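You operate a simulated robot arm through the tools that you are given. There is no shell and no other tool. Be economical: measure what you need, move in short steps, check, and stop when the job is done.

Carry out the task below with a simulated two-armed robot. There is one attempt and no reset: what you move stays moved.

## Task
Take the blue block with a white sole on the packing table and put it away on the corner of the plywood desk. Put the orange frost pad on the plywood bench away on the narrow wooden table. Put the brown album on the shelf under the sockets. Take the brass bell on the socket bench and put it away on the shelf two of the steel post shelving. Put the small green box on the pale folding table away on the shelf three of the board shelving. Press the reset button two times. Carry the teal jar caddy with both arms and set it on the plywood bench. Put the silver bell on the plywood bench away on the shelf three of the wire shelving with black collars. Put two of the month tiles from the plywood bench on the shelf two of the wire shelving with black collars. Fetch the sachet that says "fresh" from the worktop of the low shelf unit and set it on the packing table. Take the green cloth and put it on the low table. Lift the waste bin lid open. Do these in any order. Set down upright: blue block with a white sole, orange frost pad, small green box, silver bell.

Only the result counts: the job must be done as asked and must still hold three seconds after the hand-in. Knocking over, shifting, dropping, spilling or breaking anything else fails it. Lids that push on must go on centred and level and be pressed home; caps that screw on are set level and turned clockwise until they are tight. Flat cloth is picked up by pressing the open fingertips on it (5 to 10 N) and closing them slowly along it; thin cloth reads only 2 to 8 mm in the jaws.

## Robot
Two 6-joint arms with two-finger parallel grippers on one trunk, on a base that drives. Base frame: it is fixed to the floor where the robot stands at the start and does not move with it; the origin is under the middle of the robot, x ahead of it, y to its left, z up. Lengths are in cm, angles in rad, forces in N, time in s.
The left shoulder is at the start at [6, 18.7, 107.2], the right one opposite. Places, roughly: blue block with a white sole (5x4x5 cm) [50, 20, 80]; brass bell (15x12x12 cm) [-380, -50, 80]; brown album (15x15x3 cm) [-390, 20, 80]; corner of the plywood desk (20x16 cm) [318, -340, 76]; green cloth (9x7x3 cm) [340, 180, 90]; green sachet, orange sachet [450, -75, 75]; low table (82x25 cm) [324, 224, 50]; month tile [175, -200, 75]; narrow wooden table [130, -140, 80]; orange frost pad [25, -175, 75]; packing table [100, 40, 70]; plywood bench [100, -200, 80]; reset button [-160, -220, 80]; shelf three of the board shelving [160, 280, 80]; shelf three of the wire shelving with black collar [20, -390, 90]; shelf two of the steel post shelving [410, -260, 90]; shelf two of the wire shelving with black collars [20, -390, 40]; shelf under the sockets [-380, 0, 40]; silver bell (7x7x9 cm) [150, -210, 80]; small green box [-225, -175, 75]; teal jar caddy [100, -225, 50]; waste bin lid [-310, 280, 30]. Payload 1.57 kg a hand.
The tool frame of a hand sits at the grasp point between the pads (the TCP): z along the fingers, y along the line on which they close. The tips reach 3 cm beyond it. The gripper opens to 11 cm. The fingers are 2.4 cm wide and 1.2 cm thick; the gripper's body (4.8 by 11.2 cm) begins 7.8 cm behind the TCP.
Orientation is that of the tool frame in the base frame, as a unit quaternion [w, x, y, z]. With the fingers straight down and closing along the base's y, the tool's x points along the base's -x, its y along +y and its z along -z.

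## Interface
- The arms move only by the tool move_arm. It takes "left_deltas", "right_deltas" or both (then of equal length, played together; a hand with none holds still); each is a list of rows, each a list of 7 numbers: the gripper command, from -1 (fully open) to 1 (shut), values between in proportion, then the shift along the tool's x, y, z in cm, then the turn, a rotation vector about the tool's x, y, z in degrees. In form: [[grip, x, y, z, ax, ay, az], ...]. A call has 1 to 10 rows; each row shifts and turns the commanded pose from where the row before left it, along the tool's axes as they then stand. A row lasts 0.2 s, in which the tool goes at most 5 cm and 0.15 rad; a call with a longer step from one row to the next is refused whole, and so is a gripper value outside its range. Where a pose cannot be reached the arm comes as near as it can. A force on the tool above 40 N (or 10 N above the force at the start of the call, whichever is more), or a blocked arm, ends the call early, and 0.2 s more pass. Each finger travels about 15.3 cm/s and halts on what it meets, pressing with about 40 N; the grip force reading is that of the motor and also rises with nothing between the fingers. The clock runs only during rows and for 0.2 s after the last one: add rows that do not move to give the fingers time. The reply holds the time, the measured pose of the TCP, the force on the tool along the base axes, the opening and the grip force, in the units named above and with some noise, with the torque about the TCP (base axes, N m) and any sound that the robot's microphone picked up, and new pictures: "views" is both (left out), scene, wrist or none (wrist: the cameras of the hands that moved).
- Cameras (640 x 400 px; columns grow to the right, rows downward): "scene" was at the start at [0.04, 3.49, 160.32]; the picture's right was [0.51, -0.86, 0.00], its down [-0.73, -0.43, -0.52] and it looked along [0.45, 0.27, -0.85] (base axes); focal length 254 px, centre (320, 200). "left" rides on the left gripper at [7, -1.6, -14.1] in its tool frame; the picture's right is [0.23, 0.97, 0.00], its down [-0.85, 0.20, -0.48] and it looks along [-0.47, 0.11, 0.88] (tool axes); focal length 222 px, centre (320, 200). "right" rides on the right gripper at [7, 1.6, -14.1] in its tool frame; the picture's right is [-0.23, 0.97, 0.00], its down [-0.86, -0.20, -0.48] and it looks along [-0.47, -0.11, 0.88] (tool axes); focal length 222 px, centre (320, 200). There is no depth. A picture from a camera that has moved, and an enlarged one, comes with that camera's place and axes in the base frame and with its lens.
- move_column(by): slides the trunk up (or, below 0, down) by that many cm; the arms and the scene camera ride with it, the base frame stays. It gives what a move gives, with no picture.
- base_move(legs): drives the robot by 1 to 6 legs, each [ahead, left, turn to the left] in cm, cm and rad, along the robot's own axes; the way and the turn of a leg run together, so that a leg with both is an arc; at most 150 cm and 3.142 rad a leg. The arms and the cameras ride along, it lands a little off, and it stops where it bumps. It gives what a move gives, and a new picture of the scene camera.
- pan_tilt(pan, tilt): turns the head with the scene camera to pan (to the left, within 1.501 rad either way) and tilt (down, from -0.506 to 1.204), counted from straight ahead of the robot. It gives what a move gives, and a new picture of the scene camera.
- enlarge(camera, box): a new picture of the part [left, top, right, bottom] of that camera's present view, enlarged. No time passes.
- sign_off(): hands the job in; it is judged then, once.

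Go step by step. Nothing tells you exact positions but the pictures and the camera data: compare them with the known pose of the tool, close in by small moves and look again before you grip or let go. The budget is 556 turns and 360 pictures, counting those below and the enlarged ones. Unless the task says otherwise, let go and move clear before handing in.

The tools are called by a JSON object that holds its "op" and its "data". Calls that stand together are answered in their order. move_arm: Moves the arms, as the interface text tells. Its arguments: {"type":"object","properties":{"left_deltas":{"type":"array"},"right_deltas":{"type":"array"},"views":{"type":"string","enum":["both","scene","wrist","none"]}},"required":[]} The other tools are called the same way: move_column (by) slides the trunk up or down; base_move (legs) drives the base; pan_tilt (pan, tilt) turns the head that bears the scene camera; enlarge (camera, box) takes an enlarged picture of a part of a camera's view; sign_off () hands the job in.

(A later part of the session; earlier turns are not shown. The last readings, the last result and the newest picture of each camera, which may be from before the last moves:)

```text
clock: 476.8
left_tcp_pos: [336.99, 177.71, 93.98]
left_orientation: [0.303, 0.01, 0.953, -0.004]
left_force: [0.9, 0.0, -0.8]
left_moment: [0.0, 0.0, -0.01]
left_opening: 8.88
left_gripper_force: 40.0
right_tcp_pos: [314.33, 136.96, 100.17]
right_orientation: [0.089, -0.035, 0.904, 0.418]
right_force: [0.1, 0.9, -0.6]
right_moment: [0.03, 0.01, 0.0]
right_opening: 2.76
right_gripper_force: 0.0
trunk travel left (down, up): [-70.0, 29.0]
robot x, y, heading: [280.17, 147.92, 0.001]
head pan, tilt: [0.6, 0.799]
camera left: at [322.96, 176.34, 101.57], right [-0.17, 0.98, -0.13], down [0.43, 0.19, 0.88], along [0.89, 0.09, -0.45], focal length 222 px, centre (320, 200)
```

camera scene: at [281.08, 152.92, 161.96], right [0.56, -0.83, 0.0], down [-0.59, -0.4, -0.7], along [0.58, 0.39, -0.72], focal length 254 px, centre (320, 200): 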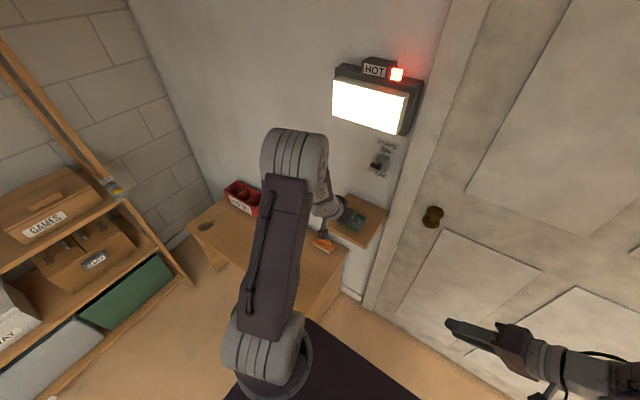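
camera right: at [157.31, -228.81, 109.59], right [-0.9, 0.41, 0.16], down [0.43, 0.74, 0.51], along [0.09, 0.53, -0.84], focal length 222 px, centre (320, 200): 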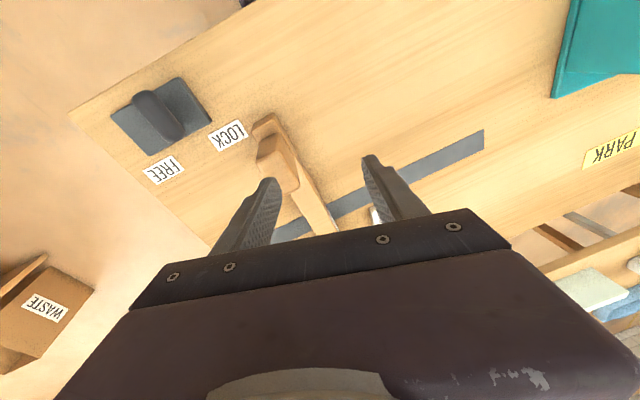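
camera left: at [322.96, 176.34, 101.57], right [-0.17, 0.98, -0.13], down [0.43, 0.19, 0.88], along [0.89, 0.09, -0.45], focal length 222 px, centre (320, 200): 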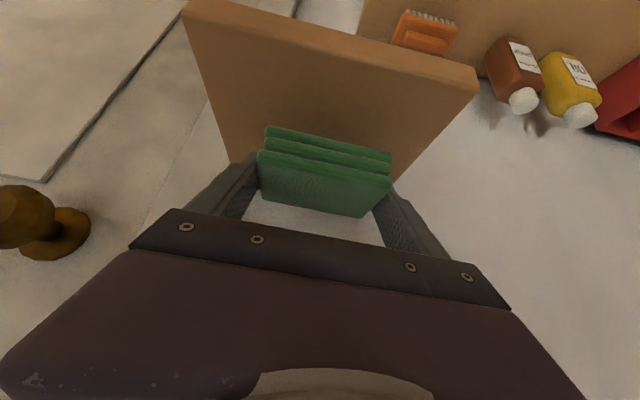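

Cloth held. I back off and shift along to the low table.

{"op": "base_move", "data": {"legs": [[-32, 0, 0], [0, 58, 0]]}}

{"op": "pan_tilt", "data": {"pan": 0.1, "tilt": 0.75}}

```text
clock: 481.7
left_tcp_pos: [304.77, 233.7, 94.24]
left_orientation: [0.303, 0.008, 0.953, -0.003]
left_force: [0.0, 0.1, -0.6]
left_moment: [-0.01, -0.01, -0.02]
left_opening: 8.9
left_gripper_force: 40.5
right_tcp_pos: [282.36, 192.88, 100.17]
right_orientation: [0.089, -0.036, 0.903, 0.418]
right_force: [0.8, 0.1, -0.4]
right_moment: [0.01, 0.0, -0.01]
right_opening: 2.74
right_gripper_force: 0.0
trunk travel left (down, up): [-70.0, 29.0]
robot x, y, heading: [248.55, 204.3, 0.004]
head pan, tilt: [0.6, 0.799]
camera scene: at [249.04, 208.85, 161.97], right [0.57, -0.82, 0.0], down [-0.59, -0.41, -0.7], along [0.57, 0.39, -0.72], focal length 254 px, centre (320, 200)
```

scene: 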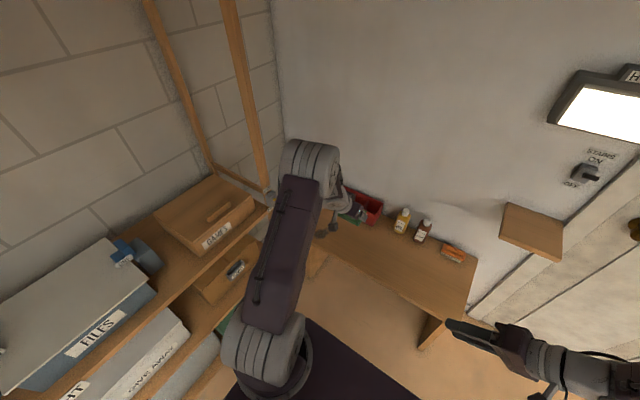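

```text
clock: 482.6
left_tcp_pos: [304.71, 233.68, 94.09]
left_orientation: [0.304, 0.008, 0.953, -0.003]
left_force: [0.7, -0.1, -0.4]
left_moment: [0.01, -0.03, 0.0]
left_opening: 8.9
left_gripper_force: 39.7
right_tcp_pos: [282.33, 192.93, 100.2]
right_orientation: [0.089, -0.036, 0.903, 0.418]
right_force: [-0.4, 0.0, 0.7]
right_moment: [0.01, 0.01, -0.01]
right_opening: 2.75
right_gripper_force: 0.0
trunk travel left (down, up): [-70.0, 29.0]
robot x, y, heading: [248.03, 204.19, 0.003]
head pan, tilt: [0.099, 0.75]
camera scene: at [250.63, 205.14, 162.36], right [0.1, -0.99, 0.0], down [-0.68, -0.07, -0.73], along [0.73, 0.07, -0.68], focal length 254 px, centre (320, 200)
```

scene: 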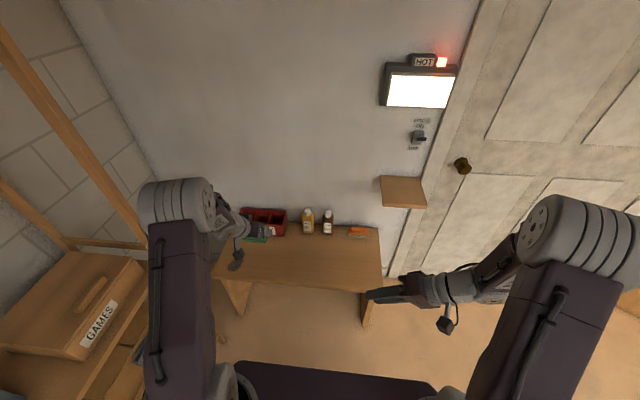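

{"op": "base_move", "data": {"legs": [[13, -9, 0]]}}

{"op": "move_column", "data": {"by": -33}}

{"op": "enlarge", "data": {"camera": "left", "box": [0, 0, 640, 400]}}

```text
clock: 484.1
left_tcp_pos: [317.94, 224.7, 94.18]
left_orientation: [0.303, 0.007, 0.953, -0.003]
left_force: [-0.4, 0.4, -1.0]
left_moment: [0.01, 0.0, 0.0]
left_opening: 8.91
left_gripper_force: 40.0
right_tcp_pos: [295.57, 183.93, 100.25]
right_orientation: [0.089, -0.037, 0.903, 0.418]
right_force: [0.6, 0.6, 0.0]
right_moment: [0.01, -0.01, 0.01]
right_opening: 2.74
right_gripper_force: 0.1
trunk travel left (down, up): [-70.0, 29.0]
robot x, y, heading: [261.72, 195.45, 0.005]
head pan, tilt: [0.099, 0.75]
camera scene: at [263.78, 196.14, 162.37], right [0.1, -0.99, 0.0], down [-0.68, -0.07, -0.73], along [0.73, 0.07, -0.68], focal length 254 px, centre (320, 200)
```

scene: 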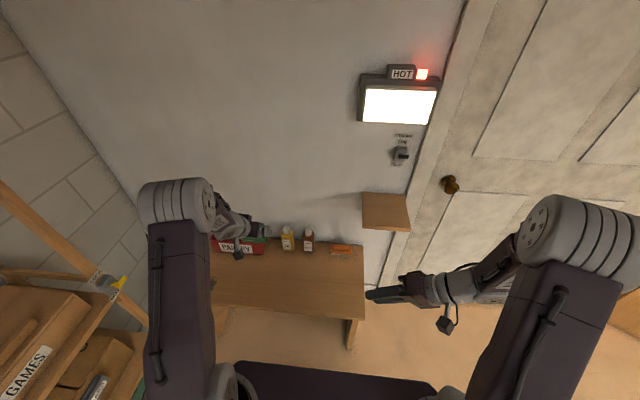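

```text
clock: 487.3
left_tcp_pos: [317.99, 224.65, 61.24]
left_orientation: [0.303, 0.007, 0.953, -0.004]
left_force: [0.5, 0.6, -0.6]
left_moment: [-0.01, 0.01, -0.02]
left_opening: 8.9
left_gripper_force: 40.0
right_tcp_pos: [295.76, 183.85, 67.22]
right_orientation: [0.089, -0.038, 0.903, 0.418]
right_force: [0.0, -0.3, -0.3]
right_moment: [0.03, 0.04, 0.02]
right_opening: 2.74
right_gripper_force: 0.0
trunk travel left (down, up): [-37.0, 62.0]
robot x, y, heading: [261.74, 195.11, -0.001]
head pan, tilt: [0.099, 0.75]
```

```text
1.00 times, centred on (320, 200) of left
camera zoom: at [304.06, 223.34, 68.65], right [-0.17, 0.98, -0.13], down [0.42, 0.19, 0.88], along [0.89, 0.09, -0.45], focal length 222 px, centre (320, 200)
```

zoom: 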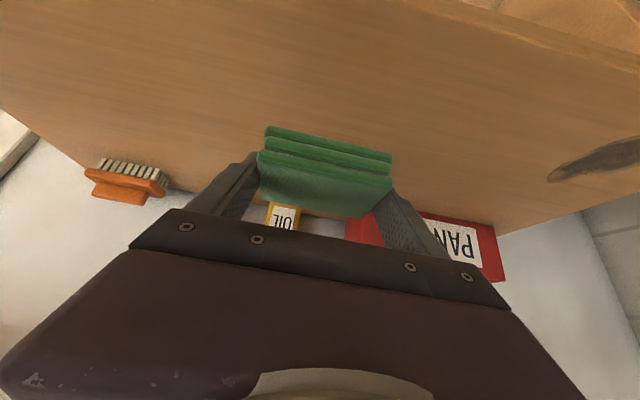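

{"op": "move_column", "data": {"by": -4}}

{"op": "move_column", "data": {"by": -1}}

{"op": "move_column", "data": {"by": -1}}

```text
clock: 488.1
left_tcp_pos: [318.04, 224.7, 57.19]
left_orientation: [0.304, 0.007, 0.953, -0.004]
left_force: [-0.4, 0.2, 0.9]
left_moment: [0.03, 0.0, 0.03]
left_opening: 8.9
left_gripper_force: 40.1
right_tcp_pos: [295.65, 183.86, 63.23]
right_orientation: [0.089, -0.037, 0.903, 0.418]
right_force: [-0.1, -0.7, 0.0]
right_moment: [-0.05, 0.01, -0.01]
right_opening: 2.75
right_gripper_force: 0.1
trunk travel left (down, up): [-33.0, 66.0]
robot x, y, heading: [261.82, 195.28, 0.002]
head pan, tilt: [0.099, 0.75]
```

```text
clock: 488.7
left_tcp_pos: [318.0, 224.65, 56.2]
left_orientation: [0.303, 0.007, 0.953, -0.004]
left_force: [0.2, -0.5, -0.2]
left_moment: [0.02, -0.03, 0.01]
left_opening: 8.89
left_gripper_force: 39.6
right_tcp_pos: [295.68, 183.93, 62.27]
right_orientation: [0.089, -0.036, 0.903, 0.418]
right_force: [0.3, 0.2, -0.1]
right_moment: [0.01, -0.03, 0.0]
right_opening: 2.75
right_gripper_force: 0.1
trunk travel left (down, up): [-32.0, 67.0]
robot x, y, heading: [261.6, 194.74, 0.003]
head pan, tilt: [0.099, 0.75]
```

```text
clock: 489.3
left_tcp_pos: [317.98, 224.59, 55.19]
left_orientation: [0.304, 0.007, 0.953, -0.002]
left_force: [-0.3, 0.0, -0.4]
left_moment: [0.02, 0.02, 0.0]
left_opening: 8.93
left_gripper_force: 39.4
right_tcp_pos: [295.72, 183.91, 61.21]
right_orientation: [0.088, -0.037, 0.904, 0.418]
right_force: [0.2, -0.4, 0.0]
right_moment: [-0.05, 0.02, 0.03]
right_opening: 2.74
right_gripper_force: 0.1
trunk travel left (down, up): [-31.0, 68.0]
robot x, y, heading: [261.46, 195.02, 0.001]
head pan, tilt: [0.099, 0.75]
```

{"op": "move_column", "data": {"by": -0.7}}

{"op": "move_column", "data": {"by": -0.7}}

{"op": "enlarge", "data": {"camera": "left", "box": [160, 60, 480, 260]}}

```text
clock: 489.9
left_tcp_pos: [317.99, 224.64, 54.56]
left_orientation: [0.303, 0.007, 0.953, -0.002]
left_force: [0.1, 0.3, -0.6]
left_moment: [0.02, 0.02, -0.04]
left_opening: 8.92
left_gripper_force: 39.9
right_tcp_pos: [295.64, 183.93, 60.57]
right_orientation: [0.089, -0.037, 0.903, 0.418]
right_force: [0.2, 0.4, -0.3]
right_moment: [-0.01, 0.0, 0.01]
right_opening: 2.75
right_gripper_force: 0.0
trunk travel left (down, up): [-30.3, 68.7]
robot x, y, heading: [261.62, 195.29, 0.006]
head pan, tilt: [0.099, 0.75]
```

```text
clock: 490.4
left_tcp_pos: [318.02, 224.67, 53.88]
left_orientation: [0.304, 0.007, 0.953, -0.003]
left_force: [0.2, 0.2, 0.0]
left_moment: [-0.04, -0.04, 0.01]
left_opening: 8.93
left_gripper_force: 39.9
right_tcp_pos: [295.71, 183.81, 59.71]
right_orientation: [0.088, -0.037, 0.903, 0.418]
right_force: [-0.7, 0.0, 0.7]
right_moment: [-0.02, 0.0, -0.01]
right_opening: 2.72
right_gripper_force: 0.0
trunk travel left (down, up): [-29.6, 69.4]
robot x, y, heading: [261.64, 195.37, 0.002]
head pan, tilt: [0.099, 0.75]
```

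```text
2.00 times, centred on (320, 160) of left
camera zoom: at [304.06, 223.34, 61.25], right [-0.17, 0.98, -0.13], down [0.42, 0.19, 0.88], along [0.89, 0.09, -0.45], focal length 444 px, centre (320, 280)
```

zoom: 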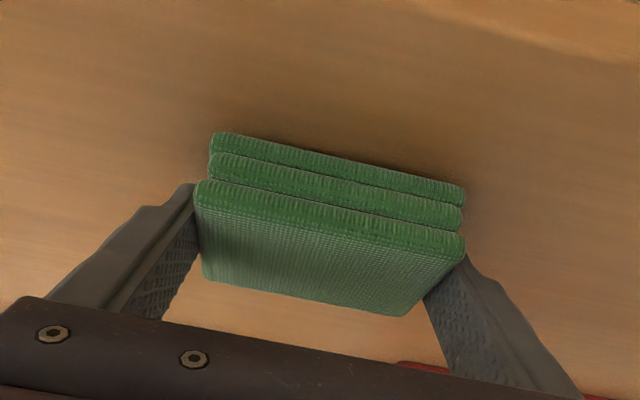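

{"op": "move_column", "data": {"by": -0.7}}

{"op": "move_column", "data": {"by": -0.7}}

{"op": "move_column", "data": {"by": -0.6}}

```text
clock: 491.0
left_tcp_pos: [317.98, 224.69, 53.05]
left_orientation: [0.303, 0.008, 0.953, -0.003]
left_force: [0.1, 1.6, 3.8]
left_moment: [0.17, -0.16, -0.01]
left_opening: 8.92
left_gripper_force: 40.5
right_tcp_pos: [295.65, 183.94, 59.13]
right_orientation: [0.09, -0.038, 0.903, 0.418]
right_force: [0.2, 0.3, -0.2]
right_moment: [0.0, 0.03, 0.01]
right_opening: 2.75
right_gripper_force: 0.0
trunk travel left (down, up): [-28.9, 70.1]
robot x, y, heading: [261.71, 195.54, 0.003]
head pan, tilt: [0.099, 0.75]
```

```text
clock: 491.6
left_tcp_pos: [318.19, 224.73, 53.12]
left_orientation: [0.31, 0.007, 0.951, -0.003]
left_force: [-1.9, 0.2, 17.4]
left_moment: [-0.03, 0.36, -0.05]
left_opening: 8.91
left_gripper_force: 39.9
right_tcp_pos: [295.62, 183.8, 58.59]
right_orientation: [0.089, -0.038, 0.903, 0.419]
right_force: [0.5, 0.0, 0.0]
right_moment: [-0.01, 0.04, -0.01]
right_opening: 2.72
right_gripper_force: 0.1
trunk travel left (down, up): [-28.3, 70.7]
robot x, y, heading: [261.75, 195.24, 0.004]
head pan, tilt: [0.099, 0.75]
stopped: the force on the tool passed its limit (the readings are from after the stop); the commanded pose is now the measured one
```

```text
clock: 492.0
left_tcp_pos: [318.5, 224.78, 53.14]
left_orientation: [0.315, 0.007, 0.949, -0.001]
left_force: [-3.7, -0.8, 18.7]
left_moment: [-0.05, 0.65, 0.03]
left_opening: 8.89
left_gripper_force: 40.0
right_tcp_pos: [295.5, 183.87, 58.23]
right_orientation: [0.09, -0.038, 0.903, 0.418]
right_force: [0.1, 0.1, -0.6]
right_moment: [0.0, -0.01, -0.03]
right_opening: 2.76
right_gripper_force: 0.1
trunk travel left (down, up): [-27.9, 71.1]
robot x, y, heading: [261.49, 195.62, 0.006]
head pan, tilt: [0.099, 0.75]
stopped: the force on the tool passed its limit (the readings are from after the stop); the commanded pose is now the measured one
```

Contact; I release, then raise.

{"op": "move_arm", "data": {"left_deltas": [[-0.8, 0, 0, 0, 0, 0, 0], [-1, 0, 0, 0, 0, 0, 0], [-1, 0, 0, 0, 0, 0, 0], [-1, 0, 0, -2, 0, 0, 0], [-1, 0, 0, -3, 0, 0, 0], [-1, 0, 0, -4, 0, 0, 0]], "views": "wrist"}}

{"op": "move_column", "data": {"by": 20}}

```text
clock: 493.4
left_tcp_pos: [313.26, 224.84, 59.96]
left_orientation: [0.312, 0.007, 0.95, -0.002]
left_force: [0.3, 0.1, 0.6]
left_moment: [0.0, 0.0, -0.01]
left_opening: 11.02
left_gripper_force: 0.0
right_tcp_pos: [295.59, 183.97, 58.12]
right_orientation: [0.089, -0.037, 0.903, 0.418]
right_force: [-0.3, -0.8, 0.4]
right_moment: [0.02, -0.01, 0.01]
right_opening: 2.74
right_gripper_force: 0.0
trunk travel left (down, up): [-27.9, 71.1]
robot x, y, heading: [261.58, 195.25, 0.006]
head pan, tilt: [0.099, 0.75]
camera left: at [299.17, 223.45, 67.13], right [-0.17, 0.98, -0.13], down [0.41, 0.19, 0.89], along [0.9, 0.1, -0.43], focal length 222 px, centre (320, 200)
```

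left: 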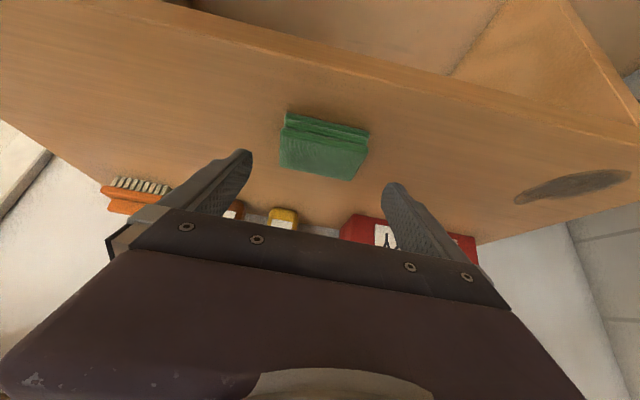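

```text
clock: 495.6
left_tcp_pos: [313.25, 224.81, 79.81]
left_orientation: [0.312, 0.007, 0.95, -0.002]
left_force: [-0.9, 0.7, 0.0]
left_moment: [0.01, -0.03, 0.0]
left_opening: 10.99
left_gripper_force: 0.1
right_tcp_pos: [295.73, 183.87, 78.13]
right_orientation: [0.088, -0.037, 0.903, 0.418]
right_force: [-0.4, 0.7, 0.6]
right_moment: [0.01, -0.01, 0.0]
right_opening: 2.75
right_gripper_force: 0.2
trunk travel left (down, up): [-47.9, 51.1]
robot x, y, heading: [261.37, 195.19, 0.003]
head pan, tilt: [0.099, 0.75]
```

Cloth done. I straighten the left tool and drive west toward the reset button, folding table and socket bench.

{"op": "move_column", "data": {"by": 22.1}}

{"op": "move_arm", "data": {"left_deltas": [[-0.5, 1, 0, -1.5, 0, 6, 0], [-0.5, 1, 0, -1.5, 0, 6, 0], [-0.5, 1, 0, -1, 0, 6, 0], [-0.5, 1, 0, 0, 0, 6, 0], [-0.5, 1, 0, 0, 0, 6, 0], [-0.5, 1, 0, 0, 0, 6, 0]], "views": "none"}}

{"op": "base_move", "data": {"legs": [[-31, 0, 0], [0, -130, 0], [0, -127, 0], [0, 0, 3.14], [145, 0, 0], [145, 0, 0]]}}

{"op": "pan_tilt", "data": {"pan": 0.0, "tilt": 0.45}}

```text
clock: 497.9
left_tcp_pos: [313.34, 224.91, 101.93]
left_orientation: [0.312, 0.007, 0.95, -0.002]
left_force: [-0.4, -0.1, 0.5]
left_moment: [0.02, -0.02, -0.02]
left_opening: 11.01
left_gripper_force: 0.1
right_tcp_pos: [295.71, 183.86, 100.19]
right_orientation: [0.088, -0.037, 0.903, 0.418]
right_force: [-0.2, 0.8, 0.0]
right_moment: [0.02, -0.01, 0.01]
right_opening: 2.77
right_gripper_force: 0.0
trunk travel left (down, up): [-70.0, 29.0]
robot x, y, heading: [261.37, 195.55, 0.006]
head pan, tilt: [0.099, 0.75]
```

```text
clock: 499.4
left_tcp_pos: [306.11, 224.99, 99.87]
left_orientation: [0.107, 0.018, 0.993, -0.035]
left_force: [-0.5, -0.1, 0.0]
left_moment: [0.0, 0.0, 0.03]
left_opening: 8.28
left_gripper_force: 0.0
left hand out of reach, approached as far as the arm can: row 1, 2, 4, 5, 6
right_tcp_pos: [295.67, 183.91, 100.04]
right_orientation: [0.088, -0.037, 0.903, 0.418]
right_force: [0.2, 0.1, 0.0]
right_moment: [-0.01, 0.02, 0.05]
right_opening: 2.77
right_gripper_force: 0.0
trunk travel left (down, up): [-70.0, 29.0]
robot x, y, heading: [261.61, 195.46, 0.001]
head pan, tilt: [0.099, 0.75]
```

```text
clock: 534.4
left_tcp_pos: [-99.7, -85.22, 99.91]
left_orientation: [-0.038, 0.993, -0.038, -0.106]
left_force: [-0.3, -0.5, -1.3]
left_moment: [0.0, 0.03, 0.01]
left_opening: 8.26
left_gripper_force: 0.1
right_tcp_pos: [-87.64, -44.51, 100.2]
right_orientation: [0.416, 0.904, 0.019, -0.097]
right_force: [-0.3, -0.6, -0.1]
right_moment: [0.01, 0.01, 0.01]
right_opening: 2.75
right_gripper_force: 0.0
trunk travel left (down, up): [-70.0, 29.0]
robot x, y, heading: [-53.9, -57.04, 3.11]
head pan, tilt: [0.099, 0.75]
camera scene: at [-56.02, -57.91, 162.34], right [-0.06, 1.0, 0.0], down [0.68, 0.04, -0.73], along [-0.73, -0.05, -0.68], focal length 254 px, centre (320, 200)
```

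scene: 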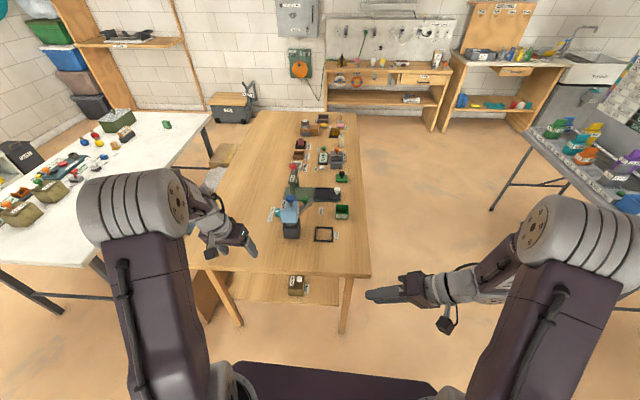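

```text
clock: 535.2
left_tcp_pos: [-99.72, -85.24, 99.86]
left_orientation: [-0.037, 0.993, -0.037, -0.107]
left_force: [-0.4, 0.1, -0.2]
left_moment: [0.02, -0.03, -0.02]
left_opening: 8.24
left_gripper_force: 0.0
right_tcp_pos: [-87.45, -44.5, 100.15]
right_orientation: [0.416, 0.904, 0.02, -0.096]
right_force: [0.0, 0.1, 0.6]
right_moment: [0.02, -0.04, -0.01]
right_opening: 2.77
right_gripper_force: 0.0
trunk travel left (down, up): [-70.0, 29.0]
robot x, y, heading: [-53.98, -57.48, 3.107]
head pan, tilt: [0.0, 0.45]
camera scene: at [-56.95, -57.06, 164.98], right [0.04, 1.0, 0.0], down [0.44, -0.02, -0.9], along [-0.9, 0.03, -0.44], focal length 254 px, centre (320, 200)
```

scene: 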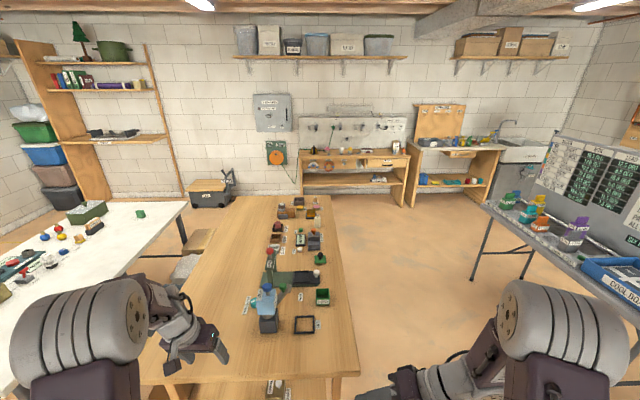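

I see the folding table to the left (green box at about [-225,-183]) and the socket bench straight ahead. I go to the socket bench first.

{"op": "base_move", "data": {"legs": [[0, -75, 0.03], [140, 0, 0], [115, 0, 0]]}}

{"op": "pan_tilt", "data": {"pan": 0.2, "tilt": 0.7}}

```text
clock: 551.5
left_tcp_pos: [-353.88, -18.12, 99.88]
left_orientation: [-0.034, 0.994, -0.003, -0.108]
left_force: [0.0, -0.3, -0.9]
left_moment: [-0.01, 0.0, 0.01]
left_opening: 8.28
left_gripper_force: 0.0
right_tcp_pos: [-344.66, 23.23, 100.34]
right_orientation: [0.419, 0.903, 0.051, -0.084]
right_force: [0.5, -0.5, 0.5]
right_moment: [0.02, -0.04, 0.02]
right_opening: 2.74
right_gripper_force: 0.1
trunk travel left (down, up): [-70.0, 29.0]
robot x, y, heading: [-310.05, 12.78, -3.104]
head pan, tilt: [0.0, 0.45]
camera scene: at [-313.24, 12.85, 164.99], right [-0.03, 1.0, 0.0], down [0.43, 0.01, -0.9], along [-0.9, -0.03, -0.44], focal length 254 px, centre (320, 200)
```

scene: 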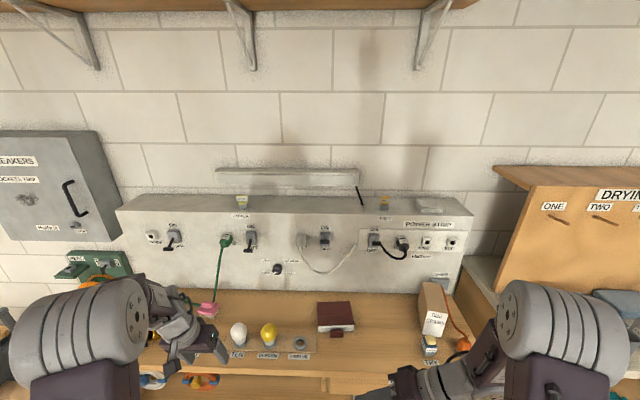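

```text
clock: 552.2
left_tcp_pos: [-353.93, -18.23, 99.89]
left_orientation: [-0.034, 0.994, -0.003, -0.108]
left_force: [-0.4, -0.4, -0.3]
left_moment: [-0.03, 0.01, 0.0]
left_opening: 8.23
left_gripper_force: 0.0
right_tcp_pos: [-344.82, 23.3, 100.12]
right_orientation: [0.419, 0.903, 0.051, -0.082]
right_force: [-0.1, 0.6, 0.6]
right_moment: [0.02, -0.01, 0.01]
right_opening: 2.75
right_gripper_force: 0.0
trunk travel left (down, up): [-70.0, 29.0]
robot x, y, heading: [-309.96, 12.72, -3.105]
head pan, tilt: [0.201, 0.7]
camera scene: at [-312.35, 11.2, 162.77], right [-0.23, 0.97, 0.0], down [0.63, 0.15, -0.77], along [-0.74, -0.18, -0.64], focal length 254 px, centre (320, 200)
```

scene: 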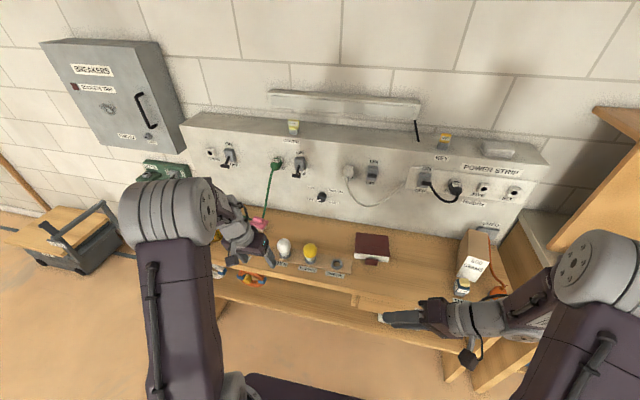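

{"op": "enlarge", "data": {"camera": "scene", "box": [250, 210, 510, 350]}}

```text
2.46 times, centred on (380, 280) of scene
camera zoom: at [-312.35, 11.2, 162.77], right [-0.23, 0.97, 0.0], down [0.63, 0.15, -0.77], along [-0.74, -0.18, -0.64], focal length 624 px, centre (172, 3)
```

zoom: 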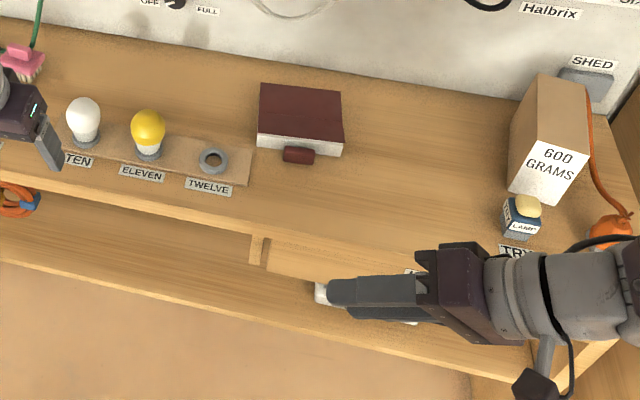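

The brown album lies on the bench with a small tab facing me at about [-378,17]. I shift so the left arm is in front of it.

{"op": "base_move", "data": {"legs": [[12, -20, -0.037]]}}

{"op": "move_arm", "data": {"left_deltas": [[-0.3, -3, 0, 2, 0, 4, 0], [-0.3, -3, 0, 2, 0, 4, 0], [-0.3, -2, 0, 2, 0, 4, 0]], "views": "wrist"}}

```text
clock: 554.0
left_tcp_pos: [-367.46, 2.77, 99.85]
left_orientation: [-0.037, 0.993, -0.021, -0.109]
left_force: [-0.6, 0.1, -0.3]
left_moment: [-0.03, 0.01, -0.04]
left_opening: 8.25
left_gripper_force: 0.1
right_tcp_pos: [-356.79, 43.86, 100.23]
right_orientation: [0.418, 0.903, 0.034, -0.091]
right_force: [-0.1, 0.0, -0.5]
right_moment: [-0.01, -0.01, 0.03]
right_opening: 2.75
right_gripper_force: 0.1
trunk travel left (down, up): [-70.0, 29.0]
robot x, y, heading: [-322.59, 32.5, 3.14]
head pan, tilt: [0.201, 0.7]
camera scene: at [-324.88, 30.63, 162.77], right [-0.2, 0.98, 0.0], down [0.63, 0.13, -0.77], along [-0.75, -0.15, -0.64], focal length 254 px, centre (320, 200)
```

scene: 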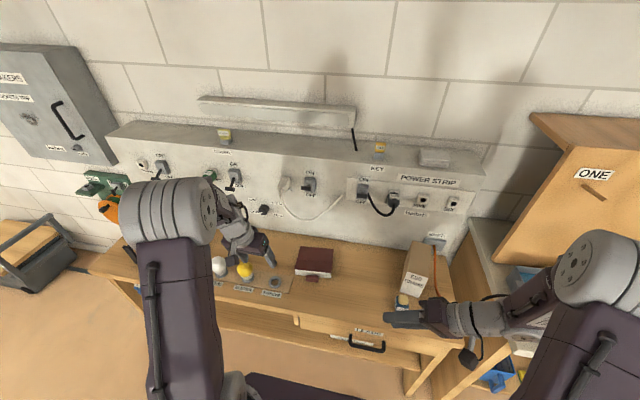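

```text
clock: 554.8
left_tcp_pos: [-371.27, 4.84, 91.21]
left_orientation: [-0.076, 0.996, -0.024, -0.042]
left_force: [-0.4, 0.4, -0.1]
left_moment: [0.0, 0.01, -0.01]
left_opening: 7.16
left_gripper_force: 0.1
left hand out of reach, approached as far as the arm can: row 1, 2, 3
right_tcp_pos: [-357.01, 43.98, 100.15]
right_orientation: [0.418, 0.903, 0.035, -0.09]
right_force: [-0.1, 0.0, -0.3]
right_moment: [0.01, -0.04, 0.0]
right_opening: 2.76
right_gripper_force: 0.1
trunk travel left (down, up): [-70.0, 29.0]
robot x, y, heading: [-322.68, 32.45, 3.143]
head pan, tilt: [0.201, 0.7]
camera left: at [-363.28, 3.95, 104.71], right [0.17, -0.97, -0.17], down [-0.83, -0.23, 0.51], along [-0.54, 0.05, -0.84], focal length 222 px, centre (320, 200)
```

left: 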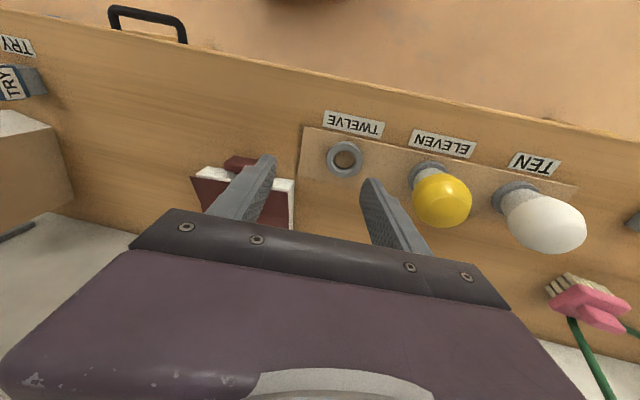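

{"op": "move_arm", "data": {"left_deltas": [[-0.3, 0, -4.5, -1, -2.9, 1.6, -0.9], [-0.3, 0, -4.5, -1, -2.9, 1.6, -0.9], [-0.3, 0, -4.5, -1, -2.9, 1.6, -0.9], [-0.3, 0, 0, 0, 0, 0, 0]], "views": "wrist"}}

```text
clock: 555.8
left_tcp_pos: [-363.52, 20.57, 89.93]
left_orientation: [-0.049, 0.999, 0.001, -0.019]
left_force: [0.2, -0.1, 0.2]
left_moment: [-0.03, 0.0, -0.02]
left_opening: 7.16
left_gripper_force: 0.1
left hand out of reach, approached as far as the arm can: row 1, 2, 3
right_tcp_pos: [-356.84, 44.03, 100.15]
right_orientation: [0.418, 0.903, 0.034, -0.091]
right_force: [-0.1, 0.7, 0.2]
right_moment: [-0.02, 0.02, 0.02]
right_opening: 2.76
right_gripper_force: 0.0
trunk travel left (down, up): [-70.0, 29.0]
robot x, y, heading: [-322.79, 32.28, 3.14]
head pan, tilt: [0.201, 0.7]
camera left: at [-356.03, 20.91, 103.84], right [0.23, -0.97, -0.1], down [-0.84, -0.25, 0.49], along [-0.5, -0.02, -0.87], focal length 222 px, centre (320, 200)
```

left: 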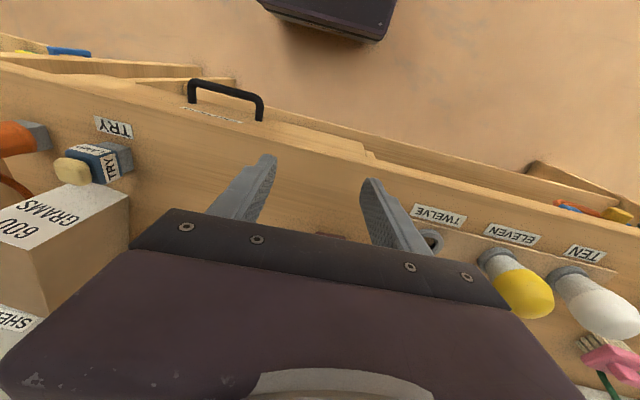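

{"op": "pan_tilt", "data": {"pan": 0.3, "tilt": 0.95}}

```text
clock: 556.5
left_tcp_pos: [-363.57, 20.48, 89.84]
left_orientation: [-0.051, 0.999, 0.002, -0.018]
left_force: [-0.4, 0.1, 0.1]
left_moment: [0.0, -0.06, 0.03]
left_opening: 7.15
left_gripper_force: 0.0
right_tcp_pos: [-356.83, 43.91, 100.23]
right_orientation: [0.418, 0.903, 0.035, -0.09]
right_force: [0.2, 1.1, 0.0]
right_moment: [-0.03, -0.02, 0.03]
right_opening: 2.73
right_gripper_force: 0.0
trunk travel left (down, up): [-70.0, 29.0]
robot x, y, heading: [-322.46, 32.28, 3.139]
head pan, tilt: [0.3, 0.949]
camera scene: at [-323.56, 30.19, 160.79], right [-0.29, 0.96, 0.0], down [0.78, 0.24, -0.58], along [-0.56, -0.17, -0.81], focal length 254 px, centre (320, 200)
```

scene: 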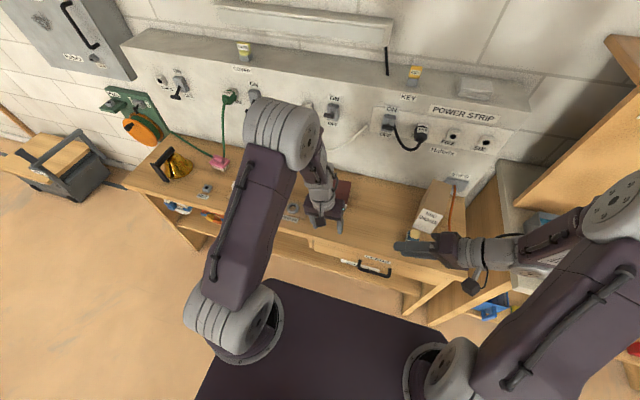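

{"op": "move_arm", "data": {"left_deltas": [[-0.3, -1, 2, -3, 0, -4, 0], [-0.3, -1, 2, -3, 0, -4, 0], [-0.3, -1, 2, -3, 0, -4, 0], [-0.3, -1, 2, -3, 0, -4, 0], [-0.3, -1, 2, -3, 0, -4, 0], [-0.3, -1, 2, -3, 0, 0, 0]], "views": "none"}}

```text
clock: 557.9
left_tcp_pos: [-365.37, 6.69, 107.09]
left_orientation: [-0.049, 0.98, 0.011, -0.192]
left_force: [-0.1, -1.2, 0.8]
left_moment: [-0.02, -0.01, -0.01]
left_opening: 7.13
left_gripper_force: 0.0
right_tcp_pos: [-356.76, 43.93, 100.26]
right_orientation: [0.418, 0.903, 0.034, -0.091]
right_force: [0.0, -0.2, -0.4]
right_moment: [0.03, 0.01, -0.03]
right_opening: 2.75
right_gripper_force: 0.0
trunk travel left (down, up): [-70.0, 29.0]
robot x, y, heading: [-322.68, 32.55, 3.139]
head pan, tilt: [0.3, 0.949]
```

{"op": "move_arm", "data": {"left_deltas": [[-0.3, 0, 0, 0, -2.8, 0, 0], [-0.3, 0, 0, 0, -2.8, 0, 0], [-0.3, 0.5, 0, -1, 0, 4, 0], [-0.3, 0.5, 0, -1, 0, 4, 0], [-0.3, 0.5, 0, -1, 0, 4, 0], [-0.3, 0.5, 0, 0, 0, 4, 0]], "views": "none"}}

```text
clock: 559.3
left_tcp_pos: [-360.69, 3.34, 103.58]
left_orientation: [-0.032, 0.993, 0.016, -0.11]
left_force: [-0.2, 1.0, -0.2]
left_moment: [0.03, 0.02, 0.02]
left_opening: 7.16
left_gripper_force: 0.0
left hand out of reach, approached as far as the arm can: row 2, 3, 4, 5, 6
right_tcp_pos: [-356.84, 43.9, 100.22]
right_orientation: [0.418, 0.903, 0.035, -0.089]
right_force: [-0.3, -0.2, -0.3]
right_moment: [-0.01, 0.03, -0.02]
right_opening: 2.76
right_gripper_force: 0.1
trunk travel left (down, up): [-70.0, 29.0]
robot x, y, heading: [-322.76, 32.28, 3.142]
head pan, tilt: [0.3, 0.949]
```

{"op": "move_arm", "data": {"left_deltas": [[-0.3, -0.5, 0, 0, 0, -4, 5], [-0.3, -0.5, 0, 0, 0, -4, 5], [-0.3, 0, 0, 0, 0, 0, 5], [-0.3, 0, 0, 0, 0, 0, 5], [-0.3, 0, 0, 0, -2, 0, 0], [-0.3, 0, 0, 0, -2, 0, 0]], "views": "none"}}

```text
clock: 560.7
left_tcp_pos: [-361.45, 3.35, 103.99]
left_orientation: [0.037, 0.972, -0.148, -0.178]
left_force: [0.8, -0.1, -0.1]
left_moment: [-0.01, 0.0, -0.01]
left_opening: 7.17
left_gripper_force: 0.1
right_tcp_pos: [-356.75, 43.91, 100.29]
right_orientation: [0.417, 0.904, 0.035, -0.091]
right_force: [0.3, 0.4, -0.2]
right_moment: [-0.01, -0.02, -0.01]
right_opening: 2.74
right_gripper_force: 0.0
trunk travel left (down, up): [-70.0, 29.0]
robot x, y, heading: [-322.9, 32.4, 3.137]
head pan, tilt: [0.3, 0.949]
```

{"op": "move_arm", "data": {"left_deltas": [[-0.3, 0, 0, 0, 0, 0, -8], [-0.3, 0, 0, 0, 0, 0, -8]], "views": "none"}}

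{"op": "move_arm", "data": {"left_deltas": [[-0.3, 0, 0, 0, 0, 0, 8], [-0.3, 0, 0, 0, 0, 0, 8], [-0.3, 0, 0, 0, 0, 5, 0], [-0.3, 0, 0, 0, 0, 5, 0], [-0.3, 0, 0, 0, 0, 5, 0]], "views": "none"}}

```text
clock: 561.3
left_tcp_pos: [-361.5, 3.35, 103.89]
left_orientation: [0.012, 0.983, -0.01, -0.182]
left_force: [-0.5, -0.4, 0.4]
left_moment: [0.02, -0.03, 0.0]
left_opening: 7.13
left_gripper_force: 0.0
right_tcp_pos: [-356.84, 44.03, 100.13]
right_orientation: [0.418, 0.904, 0.034, -0.089]
right_force: [-0.4, -0.8, -0.5]
right_moment: [0.01, -0.01, -0.02]
right_opening: 2.73
right_gripper_force: 0.1
trunk travel left (down, up): [-70.0, 29.0]
robot x, y, heading: [-322.62, 32.34, 3.14]
head pan, tilt: [0.3, 0.949]
```

```text
clock: 562.5
left_tcp_pos: [-361.58, 3.29, 103.83]
left_orientation: [0.038, 0.975, -0.149, -0.161]
left_force: [0.0, -0.4, 0.2]
left_moment: [0.0, 0.08, 0.01]
left_opening: 7.2
left_gripper_force: 0.1
left hand out of reach, approached as far as the arm can: row 3, 4, 5
right_tcp_pos: [-356.76, 43.87, 100.27]
right_orientation: [0.419, 0.903, 0.035, -0.09]
right_force: [-0.1, 0.4, 0.4]
right_moment: [0.03, 0.01, -0.03]
right_opening: 2.75
right_gripper_force: 0.1
trunk travel left (down, up): [-70.0, 29.0]
robot x, y, heading: [-322.86, 32.58, 3.144]
head pan, tilt: [0.3, 0.949]
```

Both arms seem to have slipped to the wrong side of the wrist. I back into free space and unwind: each tool aligned with its forearm, then spun so the forearm roll returns to the normal side.

{"op": "base_move", "data": {"legs": [[-60, 0, 0]]}}

{"op": "move_arm", "data": {"left_deltas": [[0.5, 0, 0, 3, 0, -7.2, 0], [0.5, 0, 0, 3, 0, -7.2, 0], [0.5, 0, 0, 3, 0, -7.2, 0], [0.5, -1, 0, 3, 0, -7.2, 0], [0.5, -1, 0, 3, 0, -7.2, 0], [0.5, -1, 0, 3, 0, -7.2, 0], [0.5, -1, 0, 3, 0, -7.2, 0], [0.5, -1, 0, 3, 0, -7.2, 0], [0.5, 0, 0, 4, 0, -7.2, 0], [0.5, 0, 0, 4, 0, -6, 0]], "right_deltas": [[0.5, 0, 0, 0, 0, 0, 8.4], [0.5, 0, 0, 0, 0, 0, 8.4], [0.5, 0, 0, 0, 0, 0, 8.4], [0.5, 0, 0, 0, 0, 0, 8.4], [0.5, 0, 0, 0, 0, 0, 8.4], [0.5, 0, 0, 0, 0, 0, 8.4], [0.5, 0, 0, 0, 0, 0, 8.4], [0.5, 0, 0, 0, 0, 0, 8.4], [0.5, 0, 0, 0, 0, 0, 8.4], [0.5, 0, 0, 0, 0, 0, 8.4]], "views": "scene"}}

```text
clock: 566.0
left_tcp_pos: [-300.64, 3.28, 103.76]
left_orientation: [0.036, 0.974, -0.152, -0.161]
left_force: [-0.4, 0.2, 0.3]
left_moment: [-0.01, -0.01, -0.03]
left_opening: 7.17
left_gripper_force: 0.1
right_tcp_pos: [-295.56, 43.77, 100.18]
right_orientation: [0.417, 0.904, 0.03, -0.092]
right_force: [-0.4, 1.0, 0.0]
right_moment: [0.01, 0.02, -0.02]
right_opening: 2.73
right_gripper_force: 0.0
trunk travel left (down, up): [-70.0, 29.0]
robot x, y, heading: [-261.86, 32.31, 3.13]
head pan, tilt: [0.3, 0.949]
camera scene: at [-262.47, 29.9, 160.79], right [-0.29, 0.96, 0.0], down [0.78, 0.23, -0.58], along [-0.56, -0.17, -0.81], focal length 254 px, centre (320, 200)
```

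scene: 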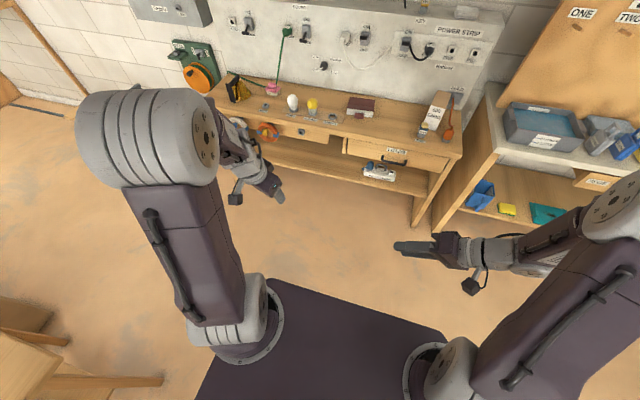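

```text
clock: 568.2
left_tcp_pos: [-336.77, 7.77, 94.4]
left_orientation: [-0.072, 0.721, -0.14, -0.675]
left_force: [-0.7, -0.5, 0.5]
left_moment: [-0.01, -0.02, -0.03]
left_opening: 2.77
left_gripper_force: 0.0
left hand out of reach, approached as far as the arm can: row 1, 2, 6, 7, 8, 9
right_tcp_pos: [-295.2, 43.55, 99.66]
right_orientation: [0.374, 0.691, -0.581, 0.211]
right_force: [-0.7, 0.7, -0.2]
right_moment: [-0.02, -0.02, 0.02]
right_opening: 2.73
right_gripper_force: 0.0
right hand out of reach, approached as far as the arm can: row 10
trunk travel left (down, up): [-70.0, 29.0]
robot x, y, heading: [-261.85, 31.92, 3.132]
head pan, tilt: [0.3, 0.949]
camera scene: at [-262.54, 29.93, 160.8], right [-0.29, 0.96, 0.0], down [0.78, 0.23, -0.58], along [-0.56, -0.17, -0.81], focal length 254 px, centre (320, 200)
```

scene: 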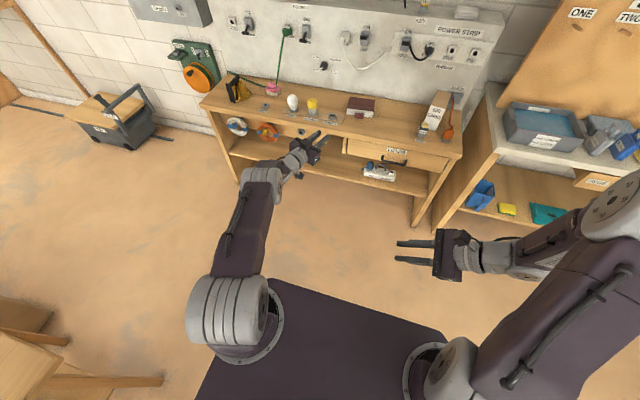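

{"op": "move_arm", "data": {"left_deltas": [[0.5, 0, 0, 0, 0, 0, -8.4], [0.5, 0, 0, 0, 0, 0, -8.4], [0.5, 0, 0, 0, 0, 0, -8.4], [0.5, 0, 0, 0, 0, 0, -8.4], [0.5, 0, 0, 0, 0, 0, -8.4], [0.5, 0, 0, 0, 0, 0, -8.4], [0.5, 0, 0, 0, 0, 0, -8.4], [0.5, 0, 0, 0, 0, 0, -8.4], [0.5, 0, 0, 0, 0, 0, -8.4], [0.5, 0, 0, 0, 0, 0, -8.4]], "right_deltas": [[0.5, 0, 0, 0, 0, 0, -8.4], [0.5, 0, 0, 0, 0, 0, -8.4], [0.5, 0, 0, 0, 0, 0, -8.4], [0.5, 0, 0, 0, 0, 0, -8.4], [0.5, 0, 0, 0, 0, 0, -8.4], [0.5, 0, 0, 0, 0, 0, -8.4], [0.5, 0, 0, 0, 0, 0, -8.4], [0.5, 0, 0, 0, 0, 0, -8.4], [0.5, 0, 0, 0, 0, 0, -8.4], [0.5, 0, 0, 0, 0, 0, -8.4]], "views": "none"}}

{"op": "move_arm", "data": {"left_deltas": [[0.5, 0, 0, 0, 0, 0, -8.4], [0.5, 0, 0, 0, 0, 0, -8.4], [0.5, 0, 0, 0, 0, 0, -8.4], [0.5, 0, 0, 0, 0, 0, -8.4], [0.5, 0, 0, 0, 0, 0, -8.4], [0.5, 0, 0, 0, 0, 0, -8.4], [0.5, 0, 0, 0, 0, 0, -8.4], [0.5, 0, 0, 0, 0, 0, -8.4], [0.5, 0, 0, 0, 0, 0, -8.4], [0.5, 0, 0, 0, 0, 0, -8.4]], "right_deltas": [[0.5, 0, 0, 0, 0, 0, -8.4], [0.5, 0, 0, 0, 0, 0, -8.4], [0.5, 0, 0, 0, 0, 0, -8.4], [0.5, 0, 0, 0, 0, 0, -8.4], [0.5, 0, 0, 0, 0, 0, -8.4], [0.5, 0, 0, 0, 0, 0, -8.4], [0.5, 0, 0, 0, 0, 0, -8.4], [0.5, 0, 0, 0, 0, 0, -8.4], [0.5, 0, 0, 0, 0, 0, -8.4], [0.5, 0, 0, 0, 0, 0, -8.4]], "views": "scene"}}

```text
clock: 570.4
left_tcp_pos: [-336.56, 7.47, 94.49]
left_orientation: [-0.506, 0.63, 0.378, -0.452]
left_force: [-0.2, -0.2, -0.3]
left_moment: [0.02, 0.01, -0.02]
left_opening: 2.75
left_gripper_force: 0.0
right_tcp_pos: [-295.17, 43.77, 99.64]
right_orientation: [0.417, 0.903, 0.033, -0.093]
right_force: [0.0, -0.4, 0.6]
right_moment: [-0.04, -0.02, -0.03]
right_opening: 2.75
right_gripper_force: 0.0
trunk travel left (down, up): [-70.0, 29.0]
robot x, y, heading: [-261.55, 32.37, 3.137]
head pan, tilt: [0.3, 0.949]
```

```text
clock: 572.6
left_tcp_pos: [-335.72, 14.18, 94.26]
left_orientation: [-0.669, 0.215, 0.71, -0.039]
left_force: [0.3, 1.1, -0.9]
left_moment: [-0.03, 0.03, 0.07]
left_opening: 2.75
left_gripper_force: 0.0
left hand out of reach, approached as far as the arm can: row 9, 10
right_tcp_pos: [-295.13, 43.8, 99.56]
right_orientation: [0.249, 0.65, 0.628, -0.348]
right_force: [-0.1, -0.1, 0.6]
right_moment: [-0.05, 0.01, 0.03]
right_opening: 2.74
right_gripper_force: 0.0
trunk travel left (down, up): [-70.0, 29.0]
robot x, y, heading: [-261.94, 32.02, 3.134]
head pan, tilt: [0.3, 0.949]
camera scene: at [-262.47, 30.18, 160.79], right [-0.29, 0.96, 0.0], down [0.78, 0.23, -0.58], along [-0.56, -0.17, -0.81], focal length 254 px, centre (320, 200)
```

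scene: 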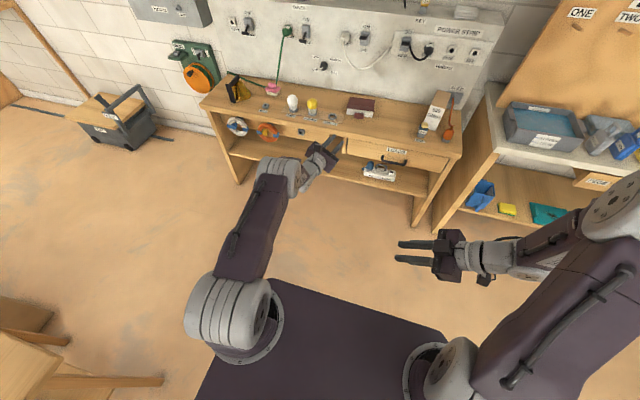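

I restore the left roll; for the remaining jobs a forward-pitched left tool is enough.

{"op": "move_arm", "data": {"left_deltas": [[0.2, 0, 0, 0, 0, 0, 8.4], [0.2, 0, 0, 0, 0, 0, 8.4], [0.2, 0, 0, 0, 0, 0, 8.4], [0.2, 0, 0, 0, 0, 0, 8.4], [0.2, 0, 0, 0, 0, 0, 8.4], [0.2, 0, 0, 0, 0, 0, 8.4], [0.2, 0, 0, 0, 0, 0, 8.4], [0.2, 0, 0, 0, 0, 0, 8.4], [0.2, 0, 0, 0, 0, 0, 8.4], [0.2, 0, 0, 0, 0, 0, 8.4]], "views": "none"}}

{"op": "move_arm", "data": {"left_deltas": [[0.2, 0, 0, 0, 0, 0, 8.4], [0.2, 0, 0, 0, 0, 0, 8.4], [0.2, 0, 0, 0, 0, 0, 8.4], [0.2, 0, 0, 0, 0, 0, 8.4], [0.2, 0, 0, 0, 0, 0, 8.4], [0.2, 0, 0, 0, 0, 0, 8.4], [0.2, 0, 0, 0, 0, 0, 8.4]], "views": "wrist"}}

```text
clock: 574.8
left_tcp_pos: [-335.69, 14.03, 94.14]
left_orientation: [-0.471, 0.636, 0.382, -0.476]
left_force: [0.3, -0.1, 0.0]
left_moment: [0.04, 0.01, -0.02]
left_opening: 4.42
left_gripper_force: 0.0
right_tcp_pos: [-295.05, 43.77, 99.68]
right_orientation: [0.25, 0.65, 0.628, -0.348]
right_force: [-0.6, 0.5, -0.2]
right_moment: [-0.01, -0.01, 0.0]
right_opening: 2.75
right_gripper_force: 0.0
trunk travel left (down, up): [-70.0, 29.0]
robot x, y, heading: [-261.53, 31.97, 3.128]
head pan, tilt: [0.3, 0.949]
```

```text
clock: 576.4
left_tcp_pos: [-335.68, 13.97, 94.18]
left_orientation: [-0.176, 0.742, 0.021, -0.647]
left_force: [-0.2, 0.4, -0.5]
left_moment: [0.02, -0.01, -0.01]
left_opening: 4.37
left_gripper_force: 0.1
right_tcp_pos: [-295.12, 43.78, 99.62]
right_orientation: [0.25, 0.65, 0.628, -0.347]
right_force: [0.8, -0.3, 0.8]
right_moment: [-0.02, 0.0, 0.01]
right_opening: 2.74
right_gripper_force: 0.0
trunk travel left (down, up): [-70.0, 29.0]
robot x, y, heading: [-261.75, 32.01, 3.131]
head pan, tilt: [0.3, 0.949]
camera left: at [-320.63, 13.99, 89.38], right [-0.16, -0.85, -0.5], down [0.28, -0.52, 0.81], along [-0.95, -0.02, 0.32], focal length 222 px, centre (320, 200)
```

left: 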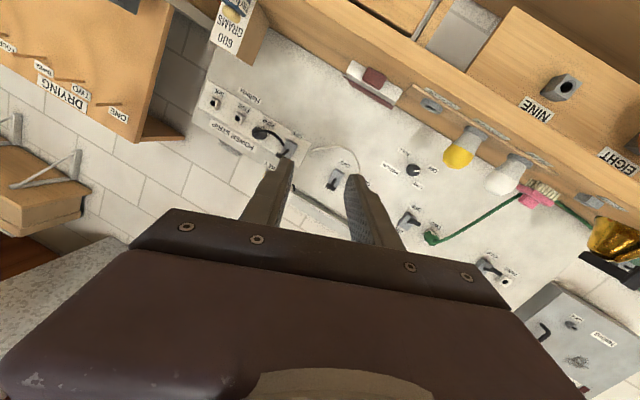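

{"op": "move_arm", "data": {"left_deltas": [[0.2, 0, 0, 0, 0, 0, 8.4], [0.2, 0, 0, 0, 0, 0, 8.4], [0.2, 0, 0, 0, -4.4, 4.7, -1], [0.2, 0, 0, 0, -4.4, 4.7, -1], [0.2, 0, 0, 0, -4.4, 4.7, -1], [0.2, 0, 0, 0, 0, 0, 0]], "views": "wrist"}}

```text
clock: 577.8
left_tcp_pos: [-335.78, 14.02, 94.05]
left_orientation: [-0.001, 0.819, 0.001, -0.574]
left_force: [0.2, -0.6, 0.7]
left_moment: [-0.03, -0.06, 0.01]
left_opening: 4.4
left_gripper_force: 0.1
right_tcp_pos: [-295.13, 43.62, 99.65]
right_orientation: [0.248, 0.651, 0.628, -0.347]
right_force: [0.5, 0.0, -0.7]
right_moment: [0.03, -0.03, 0.01]
right_opening: 2.75
right_gripper_force: 0.0
trunk travel left (down, up): [-70.0, 29.0]
robot x, y, heading: [-261.74, 31.92, 3.133]
head pan, tilt: [0.3, 0.949]
camera left: at [-320.11, 15.6, 92.41], right [0.08, -0.97, -0.22], down [0.16, -0.2, 0.97], along [-0.98, -0.11, 0.14], focal length 222 px, centre (320, 200)
```

left: 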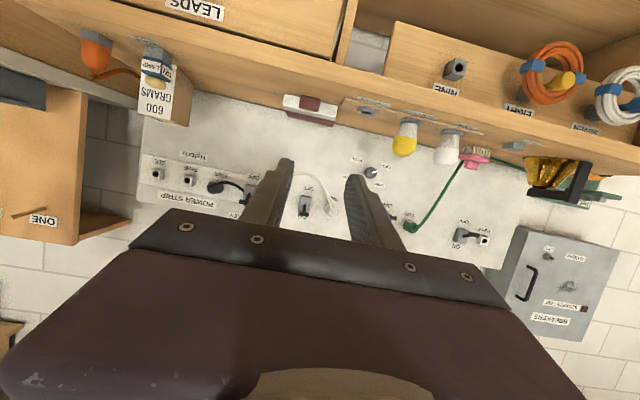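

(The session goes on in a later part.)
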